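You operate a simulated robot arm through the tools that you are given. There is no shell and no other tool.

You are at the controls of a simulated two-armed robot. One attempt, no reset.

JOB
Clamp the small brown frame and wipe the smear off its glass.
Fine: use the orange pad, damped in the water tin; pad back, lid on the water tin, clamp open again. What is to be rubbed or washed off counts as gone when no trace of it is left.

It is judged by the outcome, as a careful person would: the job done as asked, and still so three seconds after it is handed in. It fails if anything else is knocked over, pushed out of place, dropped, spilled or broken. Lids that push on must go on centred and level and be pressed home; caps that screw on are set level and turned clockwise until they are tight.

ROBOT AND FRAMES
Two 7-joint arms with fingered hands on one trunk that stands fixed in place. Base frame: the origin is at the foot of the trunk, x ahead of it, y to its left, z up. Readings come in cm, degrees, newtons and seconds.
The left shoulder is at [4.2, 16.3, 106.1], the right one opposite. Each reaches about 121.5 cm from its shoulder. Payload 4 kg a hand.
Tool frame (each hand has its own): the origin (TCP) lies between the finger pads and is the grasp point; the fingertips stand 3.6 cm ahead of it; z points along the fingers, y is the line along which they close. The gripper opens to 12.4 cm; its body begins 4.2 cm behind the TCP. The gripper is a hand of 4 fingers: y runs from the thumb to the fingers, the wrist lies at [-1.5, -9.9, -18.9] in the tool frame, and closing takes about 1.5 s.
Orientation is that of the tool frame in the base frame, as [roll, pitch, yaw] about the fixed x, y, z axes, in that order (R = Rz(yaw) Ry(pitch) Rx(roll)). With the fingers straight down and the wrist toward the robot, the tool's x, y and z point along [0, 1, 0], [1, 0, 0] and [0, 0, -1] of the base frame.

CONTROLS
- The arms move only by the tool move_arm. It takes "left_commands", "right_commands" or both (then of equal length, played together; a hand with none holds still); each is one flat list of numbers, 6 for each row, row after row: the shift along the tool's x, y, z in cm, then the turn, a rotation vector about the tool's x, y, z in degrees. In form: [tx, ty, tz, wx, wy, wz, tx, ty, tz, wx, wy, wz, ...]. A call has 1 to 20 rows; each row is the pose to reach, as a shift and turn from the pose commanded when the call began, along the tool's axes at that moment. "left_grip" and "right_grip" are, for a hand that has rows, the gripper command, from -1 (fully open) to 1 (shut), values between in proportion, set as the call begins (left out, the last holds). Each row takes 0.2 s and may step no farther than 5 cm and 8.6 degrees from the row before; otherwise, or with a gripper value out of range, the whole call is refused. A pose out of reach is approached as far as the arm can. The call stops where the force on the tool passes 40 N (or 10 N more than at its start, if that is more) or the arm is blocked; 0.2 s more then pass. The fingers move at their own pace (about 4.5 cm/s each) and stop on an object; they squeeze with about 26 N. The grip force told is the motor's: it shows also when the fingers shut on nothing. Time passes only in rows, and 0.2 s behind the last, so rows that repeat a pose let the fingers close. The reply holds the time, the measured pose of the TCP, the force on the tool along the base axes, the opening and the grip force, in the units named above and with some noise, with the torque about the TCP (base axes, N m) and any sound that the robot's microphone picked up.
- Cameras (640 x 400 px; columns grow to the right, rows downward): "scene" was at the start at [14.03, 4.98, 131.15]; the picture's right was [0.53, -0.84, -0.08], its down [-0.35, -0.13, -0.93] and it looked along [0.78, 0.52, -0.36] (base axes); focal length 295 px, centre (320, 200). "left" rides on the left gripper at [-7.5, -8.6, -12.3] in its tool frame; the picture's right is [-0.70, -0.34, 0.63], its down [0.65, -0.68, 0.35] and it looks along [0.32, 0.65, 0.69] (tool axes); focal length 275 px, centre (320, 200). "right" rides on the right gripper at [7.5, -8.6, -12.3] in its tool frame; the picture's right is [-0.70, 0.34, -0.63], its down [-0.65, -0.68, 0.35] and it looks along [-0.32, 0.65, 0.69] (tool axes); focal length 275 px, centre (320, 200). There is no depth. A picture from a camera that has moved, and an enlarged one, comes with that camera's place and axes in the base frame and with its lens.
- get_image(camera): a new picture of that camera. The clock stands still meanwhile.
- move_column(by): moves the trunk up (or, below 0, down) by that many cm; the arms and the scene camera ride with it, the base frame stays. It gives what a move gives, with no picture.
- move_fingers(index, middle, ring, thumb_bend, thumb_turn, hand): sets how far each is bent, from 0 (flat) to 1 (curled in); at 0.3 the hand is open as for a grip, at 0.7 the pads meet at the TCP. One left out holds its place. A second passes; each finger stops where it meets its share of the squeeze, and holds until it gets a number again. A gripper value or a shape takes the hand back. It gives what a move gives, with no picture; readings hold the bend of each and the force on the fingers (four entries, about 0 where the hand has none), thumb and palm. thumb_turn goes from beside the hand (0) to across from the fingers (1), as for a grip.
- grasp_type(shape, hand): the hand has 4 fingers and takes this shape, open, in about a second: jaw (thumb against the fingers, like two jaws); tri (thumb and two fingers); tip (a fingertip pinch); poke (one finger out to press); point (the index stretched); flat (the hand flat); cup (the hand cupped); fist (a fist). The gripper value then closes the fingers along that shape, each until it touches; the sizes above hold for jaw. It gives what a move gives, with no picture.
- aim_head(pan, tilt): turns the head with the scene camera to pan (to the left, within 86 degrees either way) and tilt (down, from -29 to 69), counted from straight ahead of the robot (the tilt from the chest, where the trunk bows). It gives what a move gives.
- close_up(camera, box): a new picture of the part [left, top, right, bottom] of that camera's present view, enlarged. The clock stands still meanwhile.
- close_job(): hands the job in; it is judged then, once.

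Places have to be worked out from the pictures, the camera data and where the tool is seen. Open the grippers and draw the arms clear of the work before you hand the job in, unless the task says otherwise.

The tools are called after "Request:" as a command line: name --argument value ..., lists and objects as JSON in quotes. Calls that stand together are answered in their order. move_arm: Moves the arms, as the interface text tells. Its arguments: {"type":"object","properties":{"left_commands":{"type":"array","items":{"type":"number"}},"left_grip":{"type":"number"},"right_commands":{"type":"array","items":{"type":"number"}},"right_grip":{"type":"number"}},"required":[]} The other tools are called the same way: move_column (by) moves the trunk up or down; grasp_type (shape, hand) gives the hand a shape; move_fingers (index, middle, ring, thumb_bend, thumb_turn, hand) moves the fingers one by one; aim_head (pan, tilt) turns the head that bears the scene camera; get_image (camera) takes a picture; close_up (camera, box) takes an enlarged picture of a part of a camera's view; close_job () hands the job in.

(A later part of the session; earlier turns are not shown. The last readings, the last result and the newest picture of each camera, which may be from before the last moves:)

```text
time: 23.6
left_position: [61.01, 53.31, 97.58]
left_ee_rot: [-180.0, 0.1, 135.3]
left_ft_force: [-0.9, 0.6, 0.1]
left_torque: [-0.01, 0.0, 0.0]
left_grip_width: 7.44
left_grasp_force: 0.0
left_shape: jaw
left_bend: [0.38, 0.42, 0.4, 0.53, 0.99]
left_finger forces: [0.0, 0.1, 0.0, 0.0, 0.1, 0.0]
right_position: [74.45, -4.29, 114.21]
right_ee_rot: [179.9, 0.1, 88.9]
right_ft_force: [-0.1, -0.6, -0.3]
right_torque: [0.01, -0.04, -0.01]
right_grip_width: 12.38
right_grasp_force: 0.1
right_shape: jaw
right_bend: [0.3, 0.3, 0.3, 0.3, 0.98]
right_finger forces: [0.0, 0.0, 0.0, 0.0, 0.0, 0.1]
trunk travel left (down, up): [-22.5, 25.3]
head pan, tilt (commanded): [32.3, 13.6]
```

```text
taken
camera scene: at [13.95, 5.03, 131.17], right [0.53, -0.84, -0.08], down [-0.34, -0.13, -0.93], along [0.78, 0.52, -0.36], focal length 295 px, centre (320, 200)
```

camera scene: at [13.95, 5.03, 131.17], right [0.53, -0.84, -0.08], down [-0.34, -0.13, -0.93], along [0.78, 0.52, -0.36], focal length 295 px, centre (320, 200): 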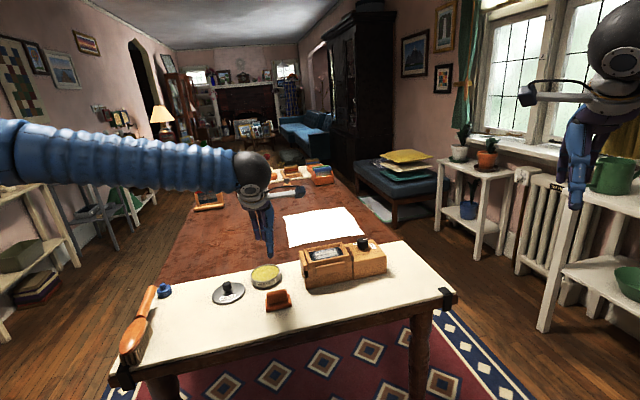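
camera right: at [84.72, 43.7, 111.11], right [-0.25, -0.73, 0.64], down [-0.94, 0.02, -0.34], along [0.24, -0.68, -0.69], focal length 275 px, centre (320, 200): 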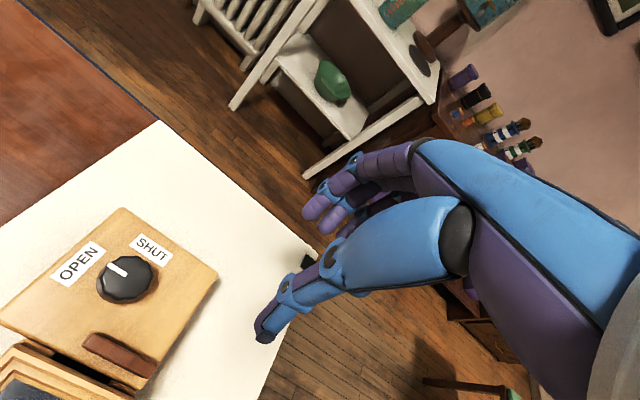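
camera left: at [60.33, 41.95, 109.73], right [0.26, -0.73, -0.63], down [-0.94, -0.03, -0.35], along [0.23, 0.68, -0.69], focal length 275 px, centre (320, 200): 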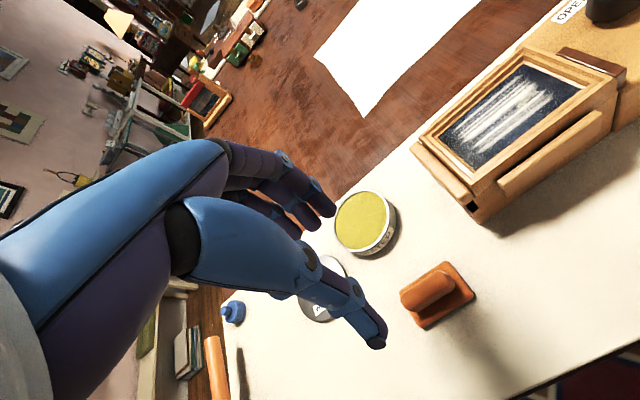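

I take enlarged views of the pad, tin and frame from here to fix their places and sizes.

Request:
close_up --camera "left" --box '[380, 240, 500, 315]'

Request:
close_up --camera "left" --box '[280, 180, 440, 280]'

Request:
close_up --camera "left" --box '[400, 40, 640, 190]'

Request:
close_up --camera "scene" --box '[200, 250, 312, 320]'

```text
5.33 times, centred on (440, 278) of left
camera zoom: at [60.33, 41.95, 109.73], right [0.26, -0.73, -0.63], down [-0.94, -0.03, -0.35], along [0.23, 0.68, -0.69], focal length 1468 px, centre (-320, -213)
```

zoom: 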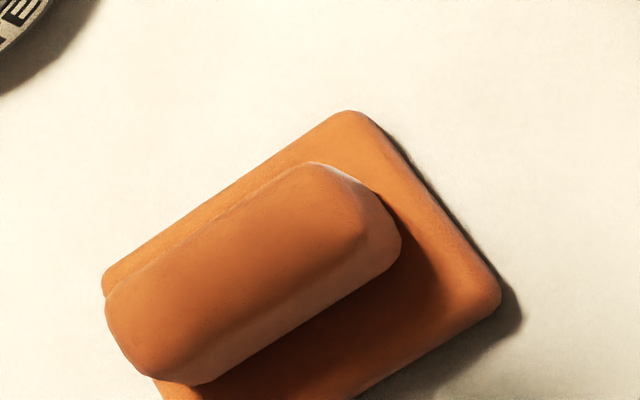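

```text
4.00 times, centred on (360, 230) of left
camera zoom: at [60.33, 41.95, 109.73], right [0.26, -0.73, -0.63], down [-0.94, -0.03, -0.35], along [0.23, 0.68, -0.69], focal length 1101 px, centre (160, 80)
```

zoom: 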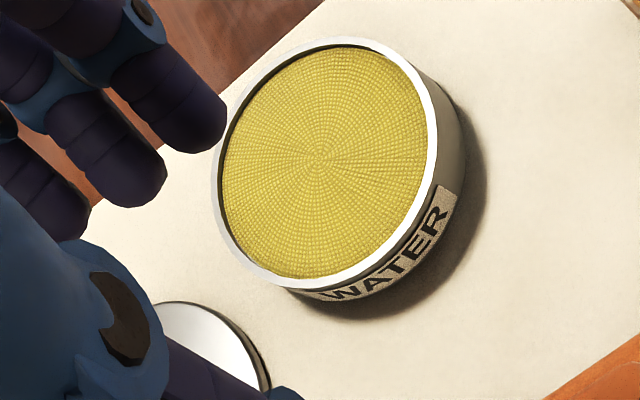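

```text
2.67 times, centred on (520, 115) of left
camera zoom: at [60.33, 41.95, 109.73], right [0.26, -0.73, -0.63], down [-0.94, -0.03, -0.35], along [0.23, 0.68, -0.69], focal length 734 px, centre (-213, 427)
```

zoom: 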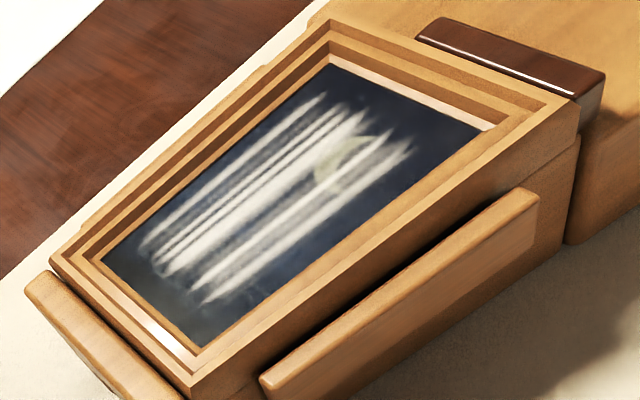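

```text
5.71 times, centred on (256, 285) of scene
camera zoom: at [13.95, 5.03, 131.17], right [0.53, -0.84, -0.08], down [-0.34, -0.13, -0.93], along [0.78, 0.52, -0.36], focal length 1688 px, centre (686, -286)
```

zoom: 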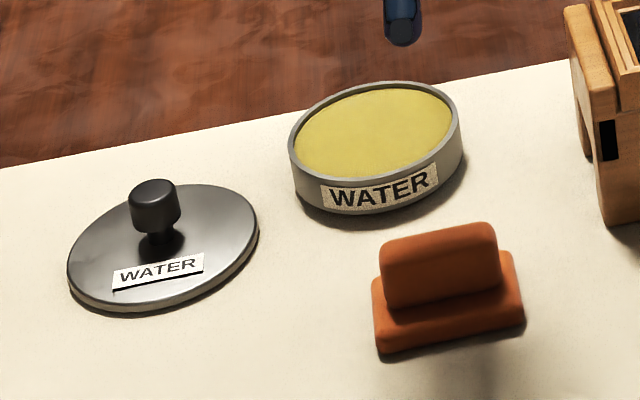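

From two hand-camera views I get: pad base top z≈77.2, handle top z≈80.4 at (60.9, 53.1); glass at z≈84.2, centre (78.0, 47.5), about 10 × 5.75 cm; tin rim z≈78.8 at (67.8, 64.2). The hand is right over the handle, so I lower it to just above.

Request:
move_arm --left_commands '[-0.08, -0.2, 4, 0, 0, 0, -0.08, -0.2, 8, 0, 0, 0, -0.08, -0.2, 12, 0, 0, 0, -0.08, -0.2, 14.5, 0, 0, 0, -0.08, -0.2, 14.5, 0, 0, 0]'

Request:
get_image --camera "left"

Request:
close_up --camera "scene" --box '[200, 230, 328, 310]'

```text
time: 24.8
left_position: [60.97, 52.91, 83.1]
left_ee_rot: [-180.0, -0.1, 134.9]
left_ft_force: [0.6, 0.0, -0.1]
left_torque: [-0.02, 0.03, 0.01]
left_grip_width: 7.43
left_grasp_force: 0.0
left_shape: jaw
left_bend: [0.38, 0.42, 0.4, 0.53, 0.99]
left_finger forces: [0.1, 0.0, 0.0, 0.0, 0.0, 0.0]
right_position: [74.41, -4.44, 114.15]
right_ee_rot: [-180.0, 0.1, 88.8]
right_ft_force: [-0.4, 0.0, -0.9]
right_torque: [-0.03, 0.02, -0.04]
right_grip_width: 12.39
right_grasp_force: 0.0
right_shape: jaw
right_bend: [0.3, 0.3, 0.3, 0.3, 0.98]
right_finger forces: [0.0, 0.1, 0.0, 0.1, 0.0, 0.1]
trunk travel left (down, up): [-22.5, 25.3]
head pan, tilt (commanded): [32.3, 13.6]
```

```text
taken
camera left: at [60.29, 41.61, 95.25], right [0.25, -0.73, -0.63], down [-0.94, -0.03, -0.35], along [0.24, 0.68, -0.69], focal length 275 px, centre (320, 200)
```

left: 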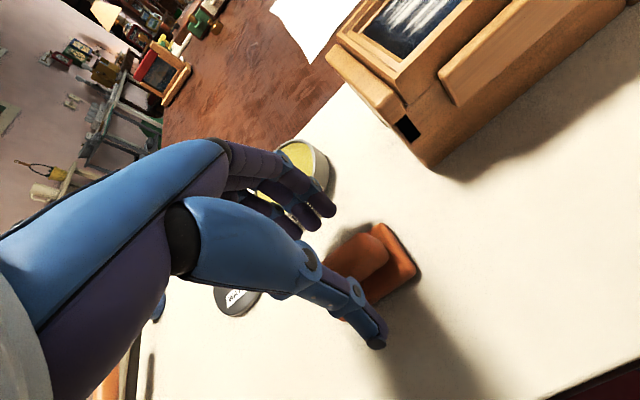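

```text
5.00 times, centred on (264, 270) of scene
camera zoom: at [14.01, 4.94, 131.16], right [0.53, -0.84, -0.08], down [-0.35, -0.13, -0.93], along [0.78, 0.52, -0.36], focal length 1477 px, centre (600, -150)
```

zoom: 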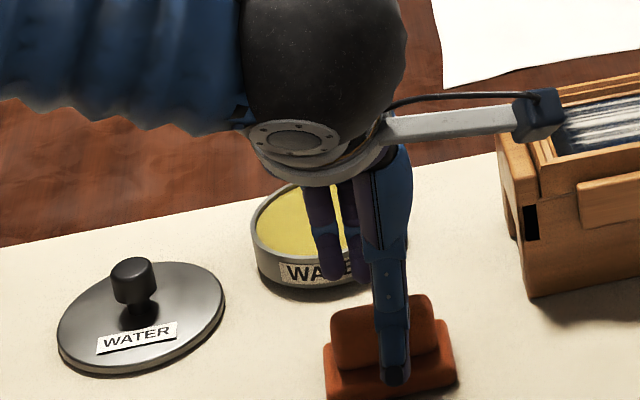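

Thumb in front and fingers behind the handle. I zoom in to check centring before the last centimetres.

Request:
close_up --camera "left" --box '[280, 190, 440, 290]'

```text
4.00 times, centred on (360, 240) of left
camera zoom: at [60.29, 41.61, 95.25], right [0.25, -0.73, -0.63], down [-0.94, -0.03, -0.35], along [0.24, 0.68, -0.69], focal length 1101 px, centre (160, 40)
```

zoom: 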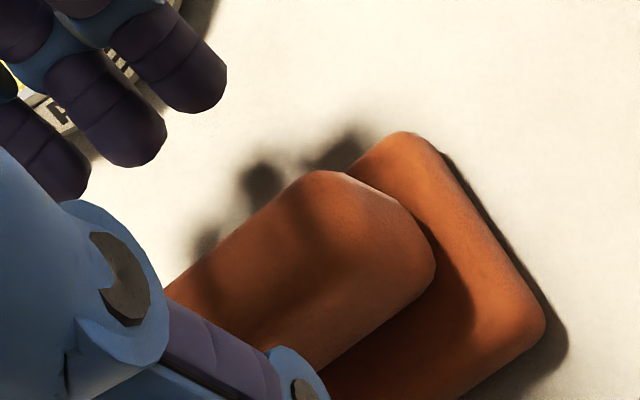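

Centred well: base top about 76.9, handle top about 80.1. I lower 2.2 cm more and close on the handle.

Request:
move_arm --left_commands '[0, 0.1, 1.2, 0, 0, 0, 0, 0.1, 2.2, 0, 0, 0, 0, 0.1, 2.2, 0, 0, 0]'

Request:
close_up --camera "scene" --box '[232, 260, 328, 320]'

```text
time: 25.6
left_position: [61.04, 53.15, 80.81]
left_ee_rot: [-180.0, 0.0, 135.1]
left_ft_force: [-0.6, 0.4, 0.1]
left_torque: [0.04, 0.0, -0.01]
left_grip_width: 7.44
left_grasp_force: 0.0
left_shape: jaw
left_bend: [0.38, 0.42, 0.4, 0.53, 0.99]
left_finger forces: [0.1, 0.0, 0.1, 0.1, 0.1, 0.0]
right_position: [74.51, -4.2, 114.27]
right_ee_rot: [-180.0, 0.0, 88.8]
right_ft_force: [0.7, -0.2, 0.1]
right_torque: [0.01, 0.01, -0.01]
right_grip_width: 12.37
right_grasp_force: 0.1
right_shape: jaw
right_bend: [0.3, 0.3, 0.3, 0.3, 0.98]
right_finger forces: [0.0, 0.0, 0.0, 0.1, 0.0, 0.0]
trunk travel left (down, up): [-22.5, 25.3]
head pan, tilt (commanded): [32.3, 13.6]
```

```text
6.67 times, centred on (280, 290) of scene
camera zoom: at [14.02, 4.95, 131.16], right [0.53, -0.84, -0.08], down [-0.35, -0.13, -0.93], along [0.78, 0.52, -0.36], focal length 1969 px, centre (587, -400)
```

zoom: 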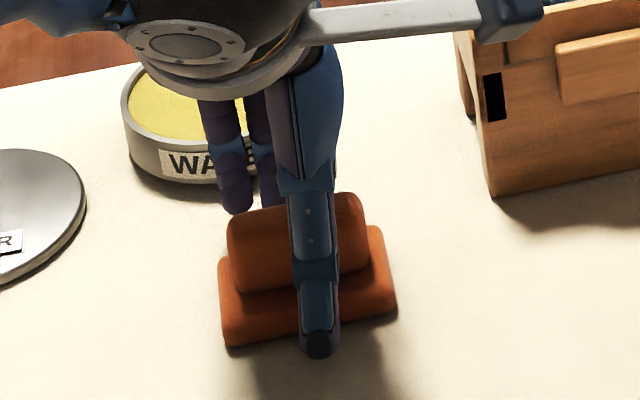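

The thumb clears the pad base; I close the hand on the handle.

Request:
move_arm --left_commands '[0, 0, 0, 0, 0, 0, 0, 0, 0, 0, 0, 0, 0, 0, 0, 0, 0, 0, 0, 0, 0, 0, 0, 0, 0, 0, 0, 0, 0, 0, 0, 0, 0, 0, 0, 0, 0, 0, 0, 0, 0, 0]' --left_grip 1

Request:
close_up --camera "scene" --box '[232, 260, 328, 320]'

Request:
close_up --camera "left" --box '[240, 170, 440, 295]'

```text
time: 27.2
left_position: [61.08, 52.99, 80.99]
left_ee_rot: [179.8, 0.0, 134.9]
left_ft_force: [0.7, -0.6, 18.9]
left_torque: [0.29, -0.42, 0.06]
left_grip_width: 3.9
left_grasp_force: 26.1
left_shape: jaw
left_bend: [0.5, 0.53, 0.57, 0.62, 1.0]
left_finger forces: [24.5, 12.5, 0.1, 0.0, 23.4, 0.0]
right_position: [74.35, -4.56, 114.21]
right_ee_rot: [-180.0, -0.1, 88.8]
right_ft_force: [0.4, 0.5, 0.3]
right_torque: [0.0, -0.01, -0.01]
right_grip_width: 12.39
right_grasp_force: 0.0
right_shape: jaw
right_bend: [0.3, 0.3, 0.3, 0.3, 0.98]
right_finger forces: [0.1, 0.0, 0.1, 0.0, 0.0, 0.0]
trunk travel left (down, up): [-22.5, 25.3]
head pan, tilt (commanded): [32.3, 13.6]
```

```text
6.67 times, centred on (280, 290) of scene
camera zoom: at [13.92, 4.86, 131.18], right [0.53, -0.84, -0.08], down [-0.34, -0.13, -0.93], along [0.78, 0.52, -0.36], focal length 1969 px, centre (587, -400)
```

zoom: 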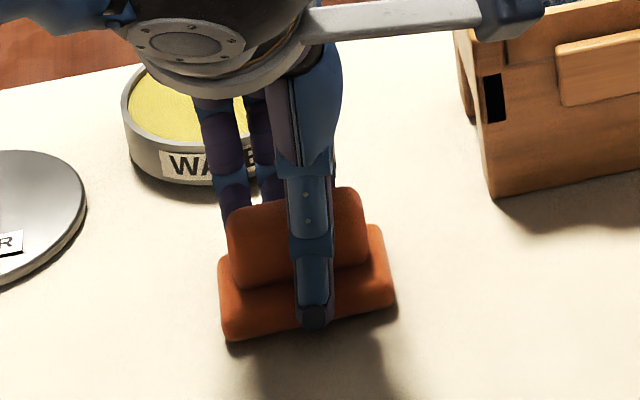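

```text
3.20 times, centred on (340, 232) of left
camera zoom: at [60.33, 41.66, 93.18], right [0.26, -0.73, -0.63], down [-0.94, -0.03, -0.35], along [0.24, 0.68, -0.69], focal length 881 px, centre (256, 96)
```

zoom: 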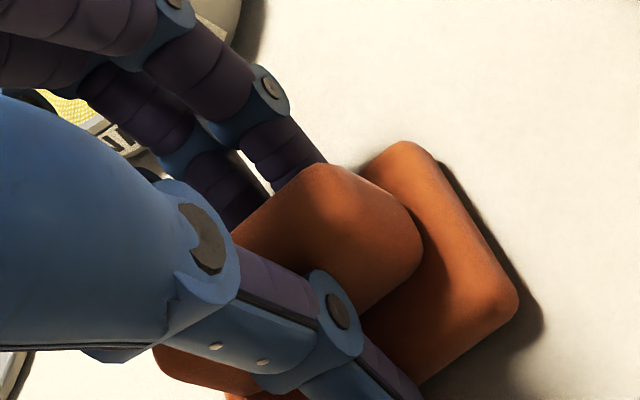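

The grip holds the handle with the fingertips also on the pad base. I note the pick pose (61.05, 53.05, 80.9, yaw 135) for the return, and lift straight up to check.

Request:
move_arm --left_commands '[0, 0, -1, 0, 0, 0, 0, 0, -3, 0, 0, 0, 0, 0, -6, 0, 0, 0, 0, 0, -9, 0, 0, 0, 0, 0, -9, 0, 0, 0]'

Request:
get_image --camera "left"

Request:
close_up --camera "scene" --box '[200, 220, 328, 300]'

```text
time: 28.4
left_position: [61.03, 53.05, 89.75]
left_ee_rot: [180.0, 0.0, 135.1]
left_ft_force: [-0.4, -0.5, -1.2]
left_torque: [0.02, 0.02, -0.01]
left_grip_width: 3.72
left_grasp_force: 25.9
left_shape: jaw
left_bend: [0.51, 0.53, 0.57, 0.62, 1.0]
left_finger forces: [13.4, 9.8, 0.3, 0.1, 20.7, 0.0]
right_position: [74.47, -4.29, 114.1]
right_ee_rot: [180.0, 0.0, 88.7]
right_ft_force: [-0.1, 0.7, -0.2]
right_torque: [-0.02, -0.01, -0.01]
right_grip_width: 12.35
right_grasp_force: 0.0
right_shape: jaw
right_bend: [0.3, 0.3, 0.3, 0.3, 0.98]
right_finger forces: [0.1, 0.1, 0.0, 0.1, 0.0, 0.0]
trunk travel left (down, up): [-22.5, 25.3]
head pan, tilt (commanded): [32.3, 13.6]
```

```text
taken
camera left: at [60.4, 41.79, 102.0], right [0.25, -0.73, -0.63], down [-0.94, -0.03, -0.34], along [0.23, 0.68, -0.69], focal length 275 px, centre (320, 200)
```

left: 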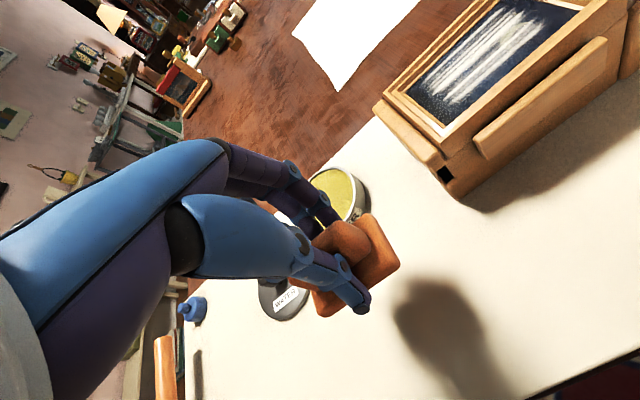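

```text
5.00 times, centred on (264, 260) of scene
camera zoom: at [14.08, 4.99, 131.14], right [0.53, -0.84, -0.08], down [-0.35, -0.13, -0.93], along [0.77, 0.52, -0.36], focal length 1477 px, centre (600, -100)
```

zoom: 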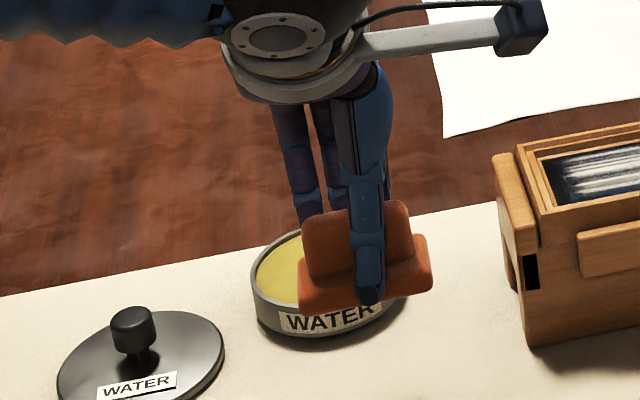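

The pad is in the hand. I check its tilt in an enlarged view before carrying it to the tin.

Request:
close_up --camera "left" --box '[240, 170, 440, 320]'

Request:
close_up --camera "scene" --box '[250, 250, 298, 290]'

```text
2.67 times, centred on (340, 245) of left
camera zoom: at [60.4, 41.79, 102.0], right [0.25, -0.73, -0.63], down [-0.94, -0.03, -0.34], along [0.23, 0.68, -0.69], focal length 734 px, centre (267, 80)
```

zoom: 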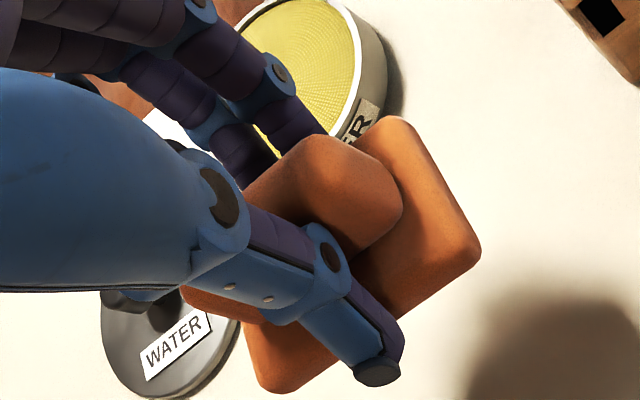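

```text
10.00 times, centred on (274, 270) of scene
camera zoom: at [14.08, 4.99, 131.14], right [0.53, -0.84, -0.08], down [-0.35, -0.13, -0.93], along [0.77, 0.52, -0.36], focal length 2954 px, centre (780, -500)
```

zoom: 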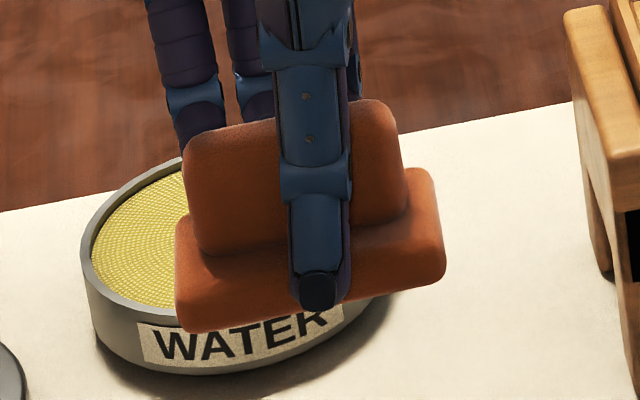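

The pad hangs level and aligned with the hand. Tin centre works out to (67.9, 64.0); I carry the pad over it at this height and check from both cameras.

Request:
move_arm --left_commands '[0.7, 3.1, -0.5, 0, 0, 0, 1.4, 6.3, -0.5, 0, 0, 0, 2.1, 9.4, -0.5, 0, 0, 0, 2.8, 12.5, 0, 0, 0, 0, 2.8, 12.5, 0, 0, 0, 0]'

Request:
close_up --camera "left" --box '[240, 170, 440, 320]'

Request:
close_up --camera "scene" --box '[232, 230, 312, 290]'

```text
time: 29.6
left_position: [67.84, 63.88, 89.86]
left_ee_rot: [180.0, 0.0, 135.1]
left_ft_force: [0.2, -0.2, -0.3]
left_torque: [0.0, 0.0, -0.01]
left_grip_width: 3.72
left_grasp_force: 27.3
left_shape: jaw
left_bend: [0.51, 0.53, 0.57, 0.62, 1.0]
left_finger forces: [12.8, 9.7, 0.3, 0.1, 20.8, 0.1]
right_position: [74.4, -4.32, 114.14]
right_ee_rot: [-179.9, 0.0, 88.8]
right_ft_force: [-1.2, 0.7, 0.4]
right_torque: [0.0, 0.01, -0.01]
right_grip_width: 12.34
right_grasp_force: 0.0
right_shape: jaw
right_bend: [0.3, 0.3, 0.3, 0.3, 0.98]
right_finger forces: [0.0, 0.0, 0.0, 0.0, 0.0, 0.1]
trunk travel left (down, up): [-22.5, 25.3]
head pan, tilt (commanded): [32.3, 13.6]
```

```text
2.67 times, centred on (340, 245) of left
camera zoom: at [67.19, 52.55, 102.13], right [0.26, -0.73, -0.63], down [-0.94, -0.03, -0.35], along [0.24, 0.68, -0.69], focal length 734 px, centre (267, 80)
```

zoom: 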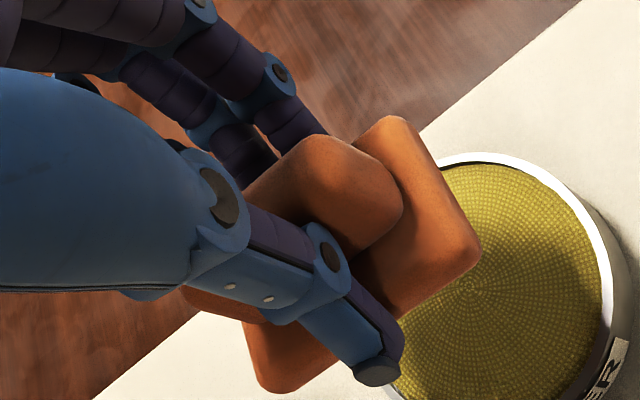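

```text
6.67 times, centred on (272, 260) of scene
camera zoom: at [13.99, 4.94, 131.16], right [0.53, -0.84, -0.08], down [-0.35, -0.13, -0.93], along [0.78, 0.52, -0.36], focal length 1969 px, centre (640, -200)
```

zoom: 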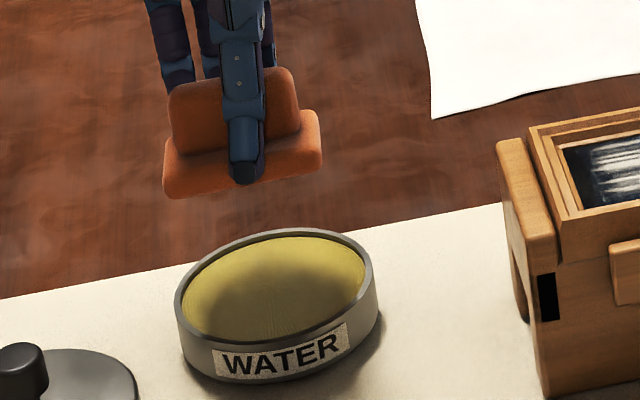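

The tin centre reads (68.0, 64.1), and the pad's centre sits about 0.45 cm off the TCP along its length, so I shift 0.5 cm and lower to just above the sponge.

Request:
move_arm --left_commands '[-0.5, 0, 1.5, 0, 0, 0, -0.5, 0, 3, 0, 0, 0, -0.5, 0, 4.5, 0, 0, 0, -0.5, 0, 5.2, 0, 0, 0, -0.5, 0, 5.2, 0, 0, 0]'

Request:
close_up --camera "left" --box '[240, 170, 440, 320]'

Request:
close_up --camera "scene" --box '[232, 230, 312, 290]'

```text
time: 30.8
left_position: [68.3, 63.46, 84.72]
left_ee_rot: [-180.0, 0.0, 135.1]
left_ft_force: [-0.8, -0.4, -0.8]
left_torque: [-0.01, -0.02, 0.02]
left_grip_width: 3.7
left_grasp_force: 25.7
left_shape: jaw
left_bend: [0.51, 0.53, 0.57, 0.62, 1.0]
left_finger forces: [12.8, 9.8, 0.3, 0.0, 20.8, 0.1]
right_position: [74.49, -4.35, 114.2]
right_ee_rot: [-180.0, 0.0, 88.7]
right_ft_force: [-0.5, -0.5, -0.1]
right_torque: [0.0, -0.01, 0.0]
right_grip_width: 12.37
right_grasp_force: 0.0
right_shape: jaw
right_bend: [0.3, 0.3, 0.3, 0.3, 0.98]
right_finger forces: [0.1, 0.1, 0.1, 0.0, 0.0, 0.0]
trunk travel left (down, up): [-22.5, 25.3]
head pan, tilt (commanded): [32.3, 13.6]
```

```text
2.67 times, centred on (340, 245) of left
camera zoom: at [67.59, 52.23, 96.82], right [0.25, -0.73, -0.63], down [-0.94, -0.03, -0.35], along [0.24, 0.68, -0.69], focal length 734 px, centre (267, 80)
```

zoom: 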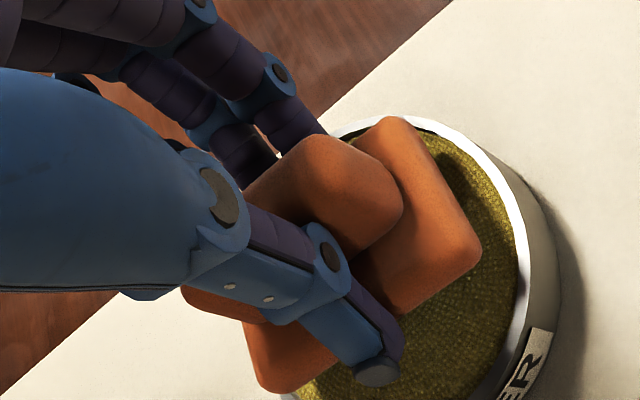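

```text
6.67 times, centred on (272, 260) of scene
camera zoom: at [14.04, 4.96, 131.15], right [0.53, -0.84, -0.08], down [-0.35, -0.13, -0.93], along [0.78, 0.52, -0.36], focal length 1969 px, centre (640, -200)
```

zoom: 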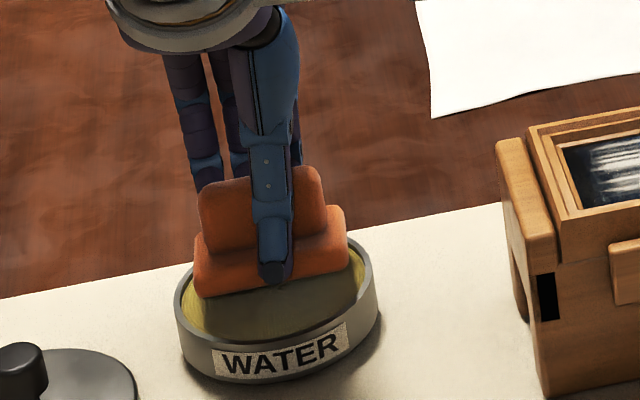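

The pad is centred over the sponge with a little under 1 cm to go. I lower in small steps watching the force.

Request:
move_arm --left_commands '[0, 0, 0.3, 0, 0, 0, 0, 0, 0.6, 0, 0, 0, 0, 0, 0.6, 0, 0, 0]'

```text
time: 31.6
left_position: [68.39, 63.53, 84.06]
left_ee_rot: [180.0, 0.1, 135.1]
left_ft_force: [0.5, 0.3, -0.6]
left_torque: [0.04, 0.0, -0.03]
left_grip_width: 3.73
left_grasp_force: 26.0
left_shape: jaw
left_bend: [0.51, 0.53, 0.57, 0.62, 1.0]
left_finger forces: [12.9, 9.8, 0.2, 0.0, 20.8, 0.1]
right_position: [74.45, -4.21, 114.09]
right_ee_rot: [-180.0, 0.0, 88.9]
right_ft_force: [0.8, 0.7, 0.5]
right_torque: [0.02, 0.01, -0.02]
right_grip_width: 12.36
right_grasp_force: 0.1
right_shape: jaw
right_bend: [0.3, 0.3, 0.3, 0.3, 0.98]
right_finger forces: [0.0, 0.0, 0.1, 0.1, 0.1, 0.0]
trunk travel left (down, up): [-22.5, 25.3]
head pan, tilt (commanded): [32.3, 13.6]
```

No contact yet at TCP z 84.06. I continue down in small steps.

Request:
move_arm --left_commands '[0, 0, 0.2, 0, 0, 0, 0, 0, 0.4, 0, 0, 0, 0, 0, 0.4, 0, 0, 0]'

```text
time: 32.4
left_position: [68.36, 63.52, 83.66]
left_ee_rot: [179.9, 0.0, 135.1]
left_ft_force: [0.6, 0.5, 1.2]
left_torque: [0.0, -0.03, 0.0]
left_grip_width: 3.71
left_grasp_force: 26.4
left_shape: jaw
left_bend: [0.51, 0.53, 0.57, 0.62, 1.0]
left_finger forces: [13.4, 9.2, 0.3, 0.1, 20.9, 0.1]
right_position: [74.49, -4.39, 114.13]
right_ee_rot: [180.0, 0.0, 88.9]
right_ft_force: [-0.3, -0.9, -1.1]
right_torque: [-0.01, 0.0, 0.02]
right_grip_width: 12.36
right_grasp_force: 0.1
right_shape: jaw
right_bend: [0.3, 0.3, 0.3, 0.3, 0.98]
right_finger forces: [0.1, 0.0, 0.0, 0.0, 0.0, 0.0]
trunk travel left (down, up): [-22.5, 25.3]
head pan, tilt (commanded): [32.3, 13.6]
```

A first hint of contact (about 1 N). I look at the pad on the sponge and press a little further.

Request:
move_arm --left_commands '[0, 0, 0.15, 0, 0, 0, 0, 0, 0.3, 0, 0, 0, 0, 0, 0.3, 0, 0, 0]'

Request:
close_up --camera "scene" --box '[248, 245, 296, 290]'

Request:
close_up --camera "left" --box '[240, 170, 440, 320]'

```text
time: 33.2
left_position: [68.32, 63.55, 83.53]
left_ee_rot: [179.7, 0.1, 135.0]
left_ft_force: [0.9, 2.5, 17.4]
left_torque: [0.38, -0.46, 0.06]
left_grip_width: 3.78
left_grasp_force: 26.0
left_shape: jaw
left_bend: [0.5, 0.53, 0.57, 0.62, 1.0]
left_finger forces: [21.4, 11.2, 0.0, 0.0, 22.0, 0.0]
right_position: [74.37, -4.36, 114.32]
right_ee_rot: [179.9, 0.0, 88.8]
right_ft_force: [0.0, -0.4, -0.4]
right_torque: [-0.02, -0.01, -0.01]
right_grip_width: 12.36
right_grasp_force: 0.2
right_shape: jaw
right_bend: [0.3, 0.3, 0.3, 0.3, 0.98]
right_finger forces: [0.1, 0.0, 0.0, 0.1, 0.0, 0.0]
trunk travel left (down, up): [-22.5, 25.3]
head pan, tilt (commanded): [32.3, 13.6]
```

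```text
8.89 times, centred on (272, 268) of scene
camera zoom: at [13.92, 4.88, 131.19], right [0.53, -0.84, -0.08], down [-0.34, -0.13, -0.93], along [0.78, 0.52, -0.36], focal length 2626 px, centre (747, -400)
```

zoom: 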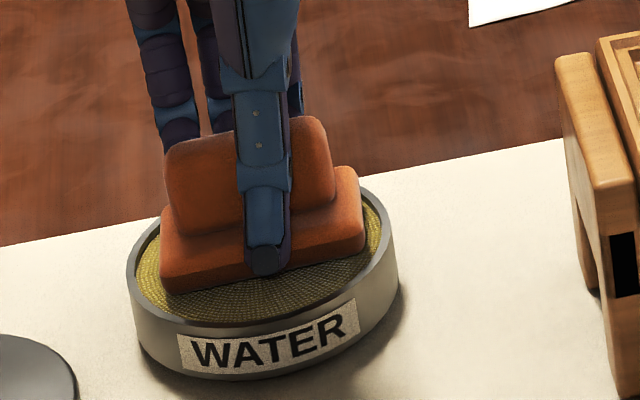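

```text
2.67 times, centred on (340, 245) of left
camera zoom: at [67.55, 52.15, 95.73], right [0.26, -0.73, -0.63], down [-0.94, -0.03, -0.35], along [0.24, 0.68, -0.69], focal length 734 px, centre (267, 80)
```

zoom: 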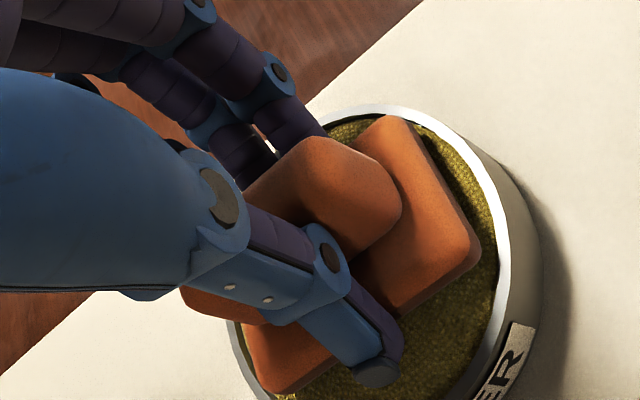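

The pad is pressed on the wet sponge with about 17 N, inside the rim. I hold it there a moment with tiny rubs, then lift.

Request:
move_arm --left_commands '[0.15, 0, 0, 0, 0, 0, 0.15, 0, 0, 0, 0, 0, 0.15, 0, 0, 0, 0, 0, 0.15, 0, 0, 0, 0, 0, 0.15, 0, 0, 0, 0, 0, 0.15, 0, 0, 0, 0, 0]'

Request:
close_up --camera "scene" --box '[248, 245, 296, 290]'

```text
time: 34.6
left_position: [68.08, 63.57, 83.56]
left_ee_rot: [179.9, 0.0, 134.9]
left_ft_force: [8.3, -0.1, 22.5]
left_torque: [0.39, -0.84, -0.06]
left_grip_width: 3.84
left_grasp_force: 25.9
left_shape: jaw
left_bend: [0.5, 0.52, 0.57, 0.62, 1.0]
left_finger forces: [27.1, 13.0, 0.2, 0.0, 20.8, 0.1]
right_position: [74.35, -4.53, 114.26]
right_ee_rot: [180.0, -0.2, 88.8]
right_ft_force: [-0.5, 0.5, 0.4]
right_torque: [0.01, 0.05, 0.02]
right_grip_width: 12.35
right_grasp_force: 0.0
right_shape: jaw
right_bend: [0.3, 0.3, 0.3, 0.3, 0.98]
right_finger forces: [0.1, 0.1, 0.0, 0.0, 0.0, 0.0]
trunk travel left (down, up): [-22.5, 25.3]
head pan, tilt (commanded): [32.3, 13.6]
```

```text
8.89 times, centred on (272, 268) of scene
camera zoom: at [13.93, 4.82, 131.18], right [0.53, -0.84, -0.08], down [-0.34, -0.13, -0.93], along [0.78, 0.52, -0.36], focal length 2626 px, centre (747, -400)
```

zoom: 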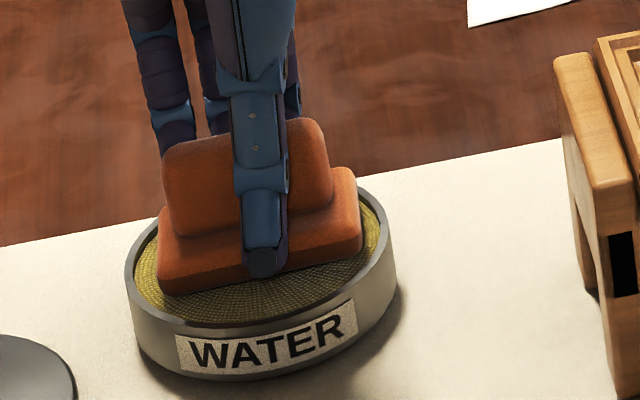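

I lift the pad straight off the sponge and look at its state and at the tin.

Request:
move_arm --left_commands '[0, 0, -1, 0, 0, 0, 0, 0, -4, 0, 0, 0, 0, 0, -8, 0, 0, 0, 0, 0, -12.5, 0, 0, 0, 0, 0, -12.5, 0, 0, 0]'

Request:
close_up --camera "scene" --box '[216, 200, 312, 290]'

Request:
close_up --camera "left" --box '[240, 170, 440, 320]'

```text
time: 35.8
left_position: [68.19, 63.59, 95.8]
left_ee_rot: [-179.8, 0.0, 135.1]
left_ft_force: [0.6, -0.8, -0.8]
left_torque: [-0.02, 0.01, 0.04]
left_grip_width: 3.77
left_grasp_force: 26.0
left_shape: jaw
left_bend: [0.5, 0.53, 0.58, 0.62, 1.0]
left_finger forces: [14.5, 8.8, 1.7, 0.1, 21.4, 0.0]
right_position: [74.51, -4.31, 114.2]
right_ee_rot: [-179.9, 0.0, 88.8]
right_ft_force: [0.1, 0.4, 0.1]
right_torque: [0.01, -0.01, 0.03]
right_grip_width: 12.36
right_grasp_force: 0.1
right_shape: jaw
right_bend: [0.3, 0.3, 0.3, 0.3, 0.98]
right_finger forces: [0.0, 0.0, 0.1, 0.0, 0.0, 0.1]
trunk travel left (down, up): [-22.5, 25.3]
head pan, tilt (commanded): [32.3, 13.6]
```

```text
4.44 times, centred on (264, 245) of scene
camera zoom: at [14.1, 5.02, 131.13], right [0.53, -0.84, -0.08], down [-0.35, -0.13, -0.93], along [0.77, 0.52, -0.36], focal length 1313 px, centre (569, 0)
```

zoom: 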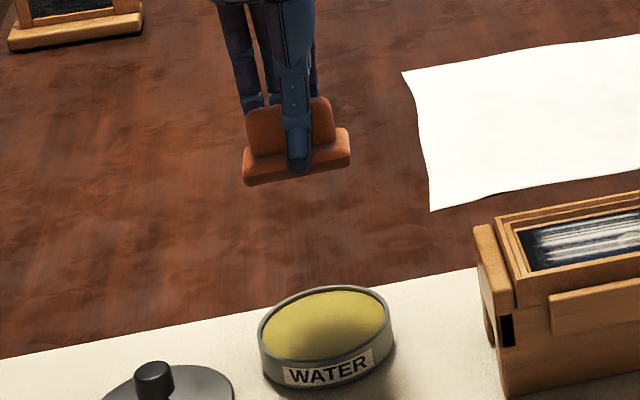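

```text
2.67 times, centred on (340, 245) of left
camera zoom: at [67.55, 52.31, 107.99], right [0.25, -0.73, -0.63], down [-0.94, -0.03, -0.34], along [0.23, 0.68, -0.69], focal length 734 px, centre (267, 80)
```

zoom: 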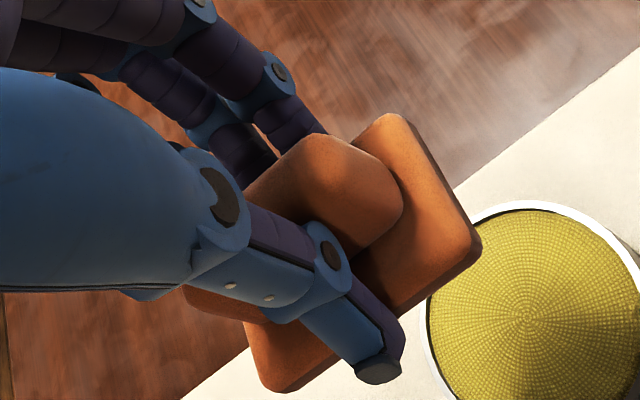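

I zoom on the pad in the scene view to see whether it is level and damp.

Request:
close_up --camera "scene" --box '[244, 214, 276, 244]'

Request:
close_up --camera "left" --box '[300, 190, 400, 320]'

```text
13.33 times, centred on (260, 229) of scene
camera zoom: at [14.1, 5.02, 131.13], right [0.53, -0.84, -0.08], down [-0.35, -0.13, -0.93], along [0.77, 0.52, -0.36], focal length 3939 px, centre (1120, -187)
```

zoom: 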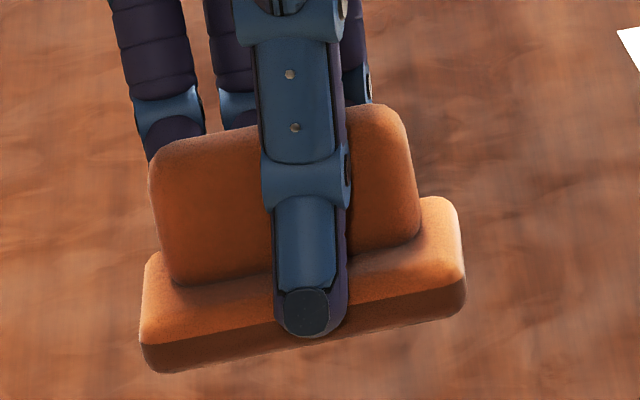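

```text
3.08 times, centred on (350, 255) of left
camera zoom: at [67.55, 52.31, 107.99], right [0.25, -0.73, -0.63], down [-0.94, -0.03, -0.34], along [0.23, 0.68, -0.69], focal length 847 px, centre (228, 31)
```

zoom: 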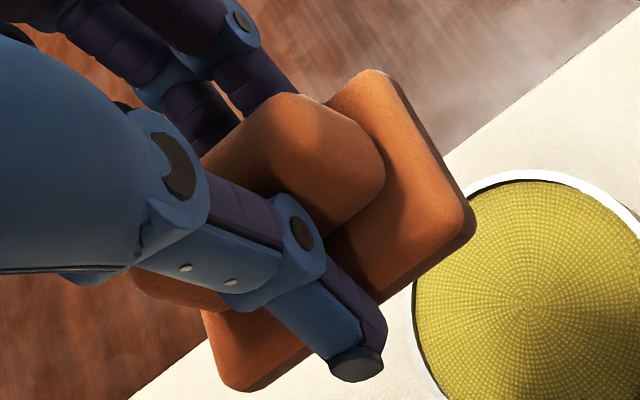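

The lower half of the pad is dark with water, and it hangs level. I carry it over the frame, staying well above it.

Request:
move_arm --left_commands '[-3.7, -0.9, 0, 0, 0, 0, -7.5, -1.9, 0, 0, 0, 0, -11.2, -2.8, 0, 0, 0, 0, -15, -3.7, 0, 0, 0, 0, -18.7, -4.7, 0, 0, 0, 0, -18.7, -4.7, 0, 0, 0, 0]'

Request:
get_image --camera "left"

Request:
close_up --camera "scene" --box '[288, 190, 400, 290]'

```text
time: 37.2
left_position: [77.91, 47.15, 95.86]
left_ee_rot: [-180.0, -0.1, 135.1]
left_ft_force: [0.0, 0.7, -1.2]
left_torque: [-0.01, 0.0, 0.01]
left_grip_width: 3.72
left_grasp_force: 26.0
left_shape: jaw
left_bend: [0.5, 0.53, 0.58, 0.62, 1.0]
left_finger forces: [14.0, 8.7, 1.7, 0.0, 21.2, 0.0]
right_position: [74.44, -4.29, 114.19]
right_ee_rot: [180.0, 0.0, 88.8]
right_ft_force: [-0.3, -0.6, -0.4]
right_torque: [-0.01, 0.0, 0.0]
right_grip_width: 12.38
right_grasp_force: 0.0
right_shape: jaw
right_bend: [0.3, 0.3, 0.3, 0.3, 0.98]
right_finger forces: [0.0, 0.1, 0.0, 0.0, 0.0, 0.0]
trunk travel left (down, up): [-22.5, 25.3]
head pan, tilt (commanded): [32.3, 13.6]
```

```text
taken
camera left: at [77.33, 35.76, 108.06], right [0.26, -0.73, -0.63], down [-0.94, -0.03, -0.35], along [0.24, 0.68, -0.69], focal length 275 px, centre (320, 200)
```

left: 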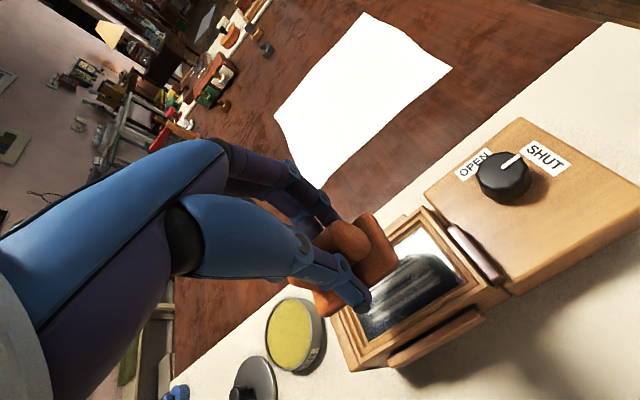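

```text
4.00 times, centred on (344, 240) of scene
camera zoom: at [13.99, 5.03, 131.16], right [0.53, -0.84, -0.08], down [-0.35, -0.13, -0.93], along [0.78, 0.52, -0.36], focal length 1182 px, centre (224, 40)
```

zoom: 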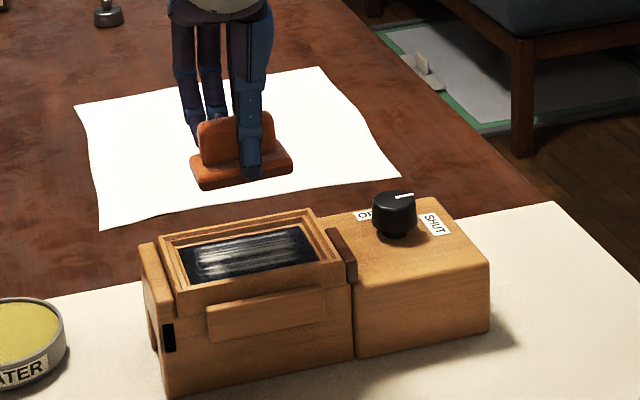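

I zoom in on the frame from the hand camera to place the pad relative to the glass opening.

Request:
close_up --camera "left" --box '[280, 180, 520, 380]'

Request:
close_up --camera "left" --box '[340, 200, 500, 300]'

```text
2.00 times, centred on (400, 280) of left
camera zoom: at [77.33, 35.76, 108.06], right [0.26, -0.73, -0.63], down [-0.94, -0.03, -0.35], along [0.24, 0.68, -0.69], focal length 551 px, centre (160, 40)
```

zoom: 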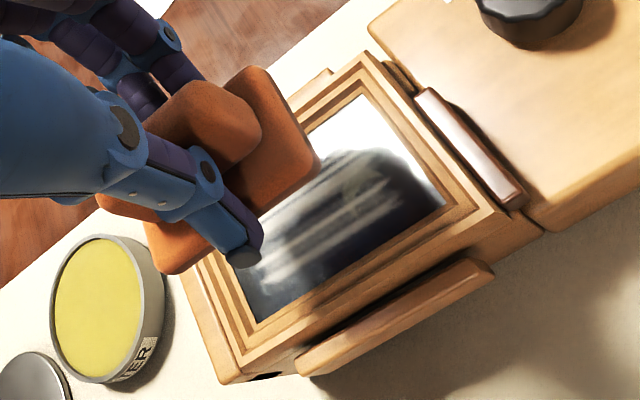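

```text
4.00 times, centred on (420, 250) of left
camera zoom: at [77.33, 35.76, 108.06], right [0.26, -0.73, -0.63], down [-0.94, -0.03, -0.35], along [0.24, 0.68, -0.69], focal length 1101 px, centre (-80, 0)
```

zoom: 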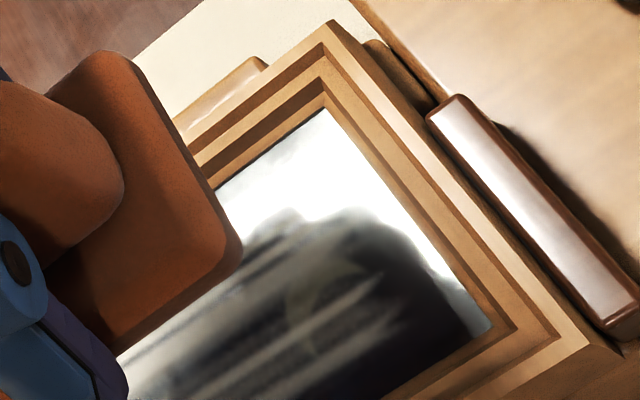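

Pad centre is within about 0.1 cm of the glass centre (77.8, 47.5). I lower to just above the frame's rim and check the clearance.

Request:
move_arm --left_commands '[0, -0.1, 2, 0, 0, 0, 0, -0.1, 4, 0, 0, 0, 0, -0.1, 4.9, 0, 0, 0, 0, -0.1, 4.9, 0, 0, 0]'

Request:
close_up --camera "left" --box '[260, 170, 460, 320]'

Request:
close_up --camera "scene" --box '[296, 215, 376, 275]'

```text
time: 38.2
left_position: [77.91, 47.05, 90.83]
left_ee_rot: [180.0, 0.0, 135.1]
left_ft_force: [0.4, 0.0, 0.0]
left_torque: [0.02, 0.02, 0.01]
left_grip_width: 3.76
left_grasp_force: 26.0
left_shape: jaw
left_bend: [0.5, 0.53, 0.58, 0.62, 1.0]
left_finger forces: [14.0, 8.6, 1.7, 0.0, 21.2, 0.1]
right_position: [74.49, -4.37, 114.02]
right_ee_rot: [-179.8, 0.0, 88.8]
right_ft_force: [0.7, -0.4, 0.1]
right_torque: [0.01, -0.02, 0.02]
right_grip_width: 12.36
right_grasp_force: 0.2
right_shape: jaw
right_bend: [0.3, 0.3, 0.3, 0.3, 0.98]
right_finger forces: [0.0, 0.0, 0.0, 0.0, 0.0, 0.1]
trunk travel left (down, up): [-22.5, 25.3]
head pan, tilt (commanded): [32.3, 13.6]
```

```text
2.67 times, centred on (360, 245) of left
camera zoom: at [77.28, 35.7, 103.11], right [0.25, -0.73, -0.63], down [-0.94, -0.03, -0.35], along [0.24, 0.68, -0.69], focal length 734 px, centre (213, 80)
```

zoom: 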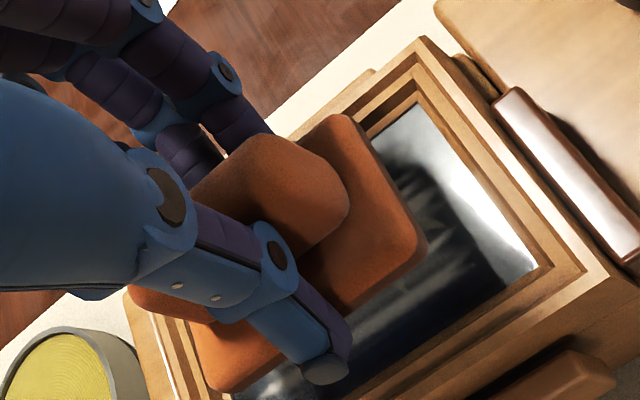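

```text
6.67 times, centred on (336, 245) of scene
camera zoom: at [14.03, 4.95, 131.16], right [0.53, -0.84, -0.08], down [-0.35, -0.13, -0.93], along [0.78, 0.52, -0.36], focal length 1969 px, centre (213, -100)
```

zoom: 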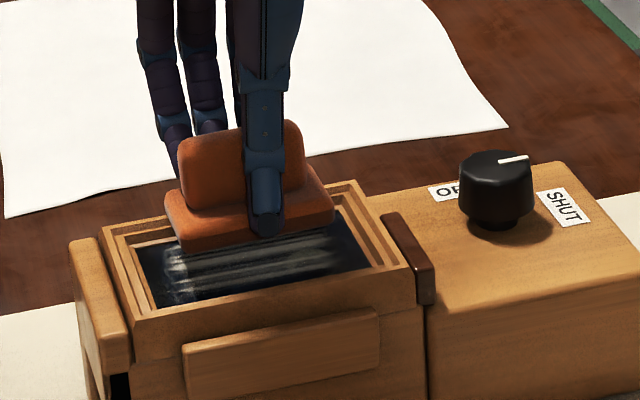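

Clearance looks even. I lower 1 cm and then creep down to contact.

Request:
move_arm --left_commands '[0, 0, 0.5, 0, 0, 0, 0, 0, 1.0, 0, 0, 0, 0, 0, 1.0, 0, 0, 0]'

Request:
close_up --camera "left" --box '[260, 170, 460, 320]'

Request:
close_up --camera "scene" --box '[296, 215, 376, 275]'

```text
time: 39.0
left_position: [78.0, 47.15, 89.99]
left_ee_rot: [-180.0, 0.0, 135.1]
left_ft_force: [0.9, 0.2, 2.8]
left_torque: [0.15, 0.03, 0.01]
left_grip_width: 3.8
left_grasp_force: 25.5
left_shape: jaw
left_bend: [0.51, 0.53, 0.58, 0.62, 1.0]
left_finger forces: [14.3, 10.9, 1.8, 0.0, 22.2, 0.0]
right_position: [74.48, -4.33, 114.15]
right_ee_rot: [180.0, 0.0, 88.8]
right_ft_force: [1.3, 0.5, -0.6]
right_torque: [0.0, 0.0, 0.0]
right_grip_width: 12.35
right_grasp_force: 0.0
right_shape: jaw
right_bend: [0.3, 0.3, 0.3, 0.3, 0.98]
right_finger forces: [0.0, 0.1, 0.0, 0.0, 0.1, 0.1]
trunk travel left (down, up): [-22.5, 25.3]
head pan, tilt (commanded): [32.3, 13.6]
```

```text
2.67 times, centred on (360, 245) of left
camera zoom: at [77.32, 35.68, 102.14], right [0.25, -0.73, -0.63], down [-0.94, -0.03, -0.35], along [0.24, 0.68, -0.69], focal length 734 px, centre (213, 80)
```

zoom: 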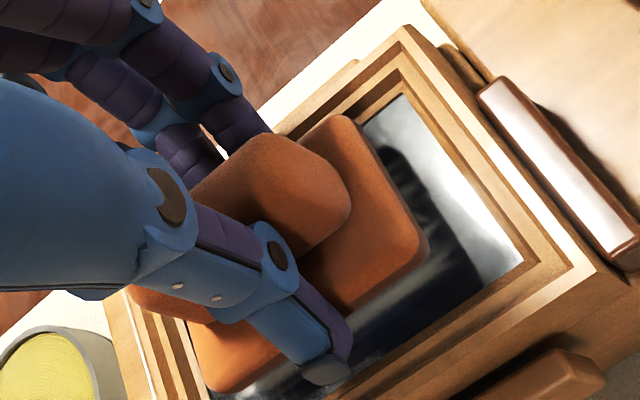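

```text
6.67 times, centred on (336, 245) of scene
camera zoom: at [14.03, 4.95, 131.16], right [0.53, -0.84, -0.08], down [-0.35, -0.13, -0.93], along [0.78, 0.52, -0.36], focal length 1969 px, centre (213, -100)
```

zoom: 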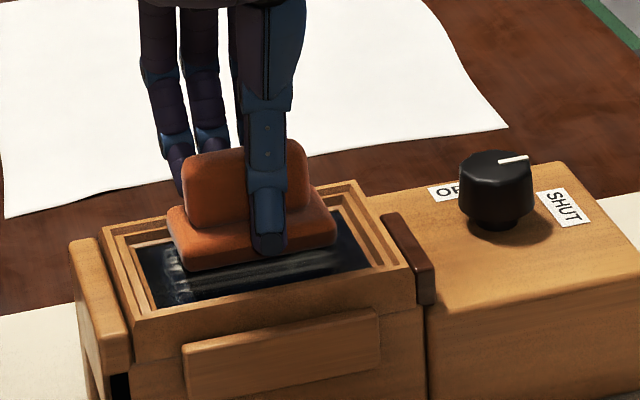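

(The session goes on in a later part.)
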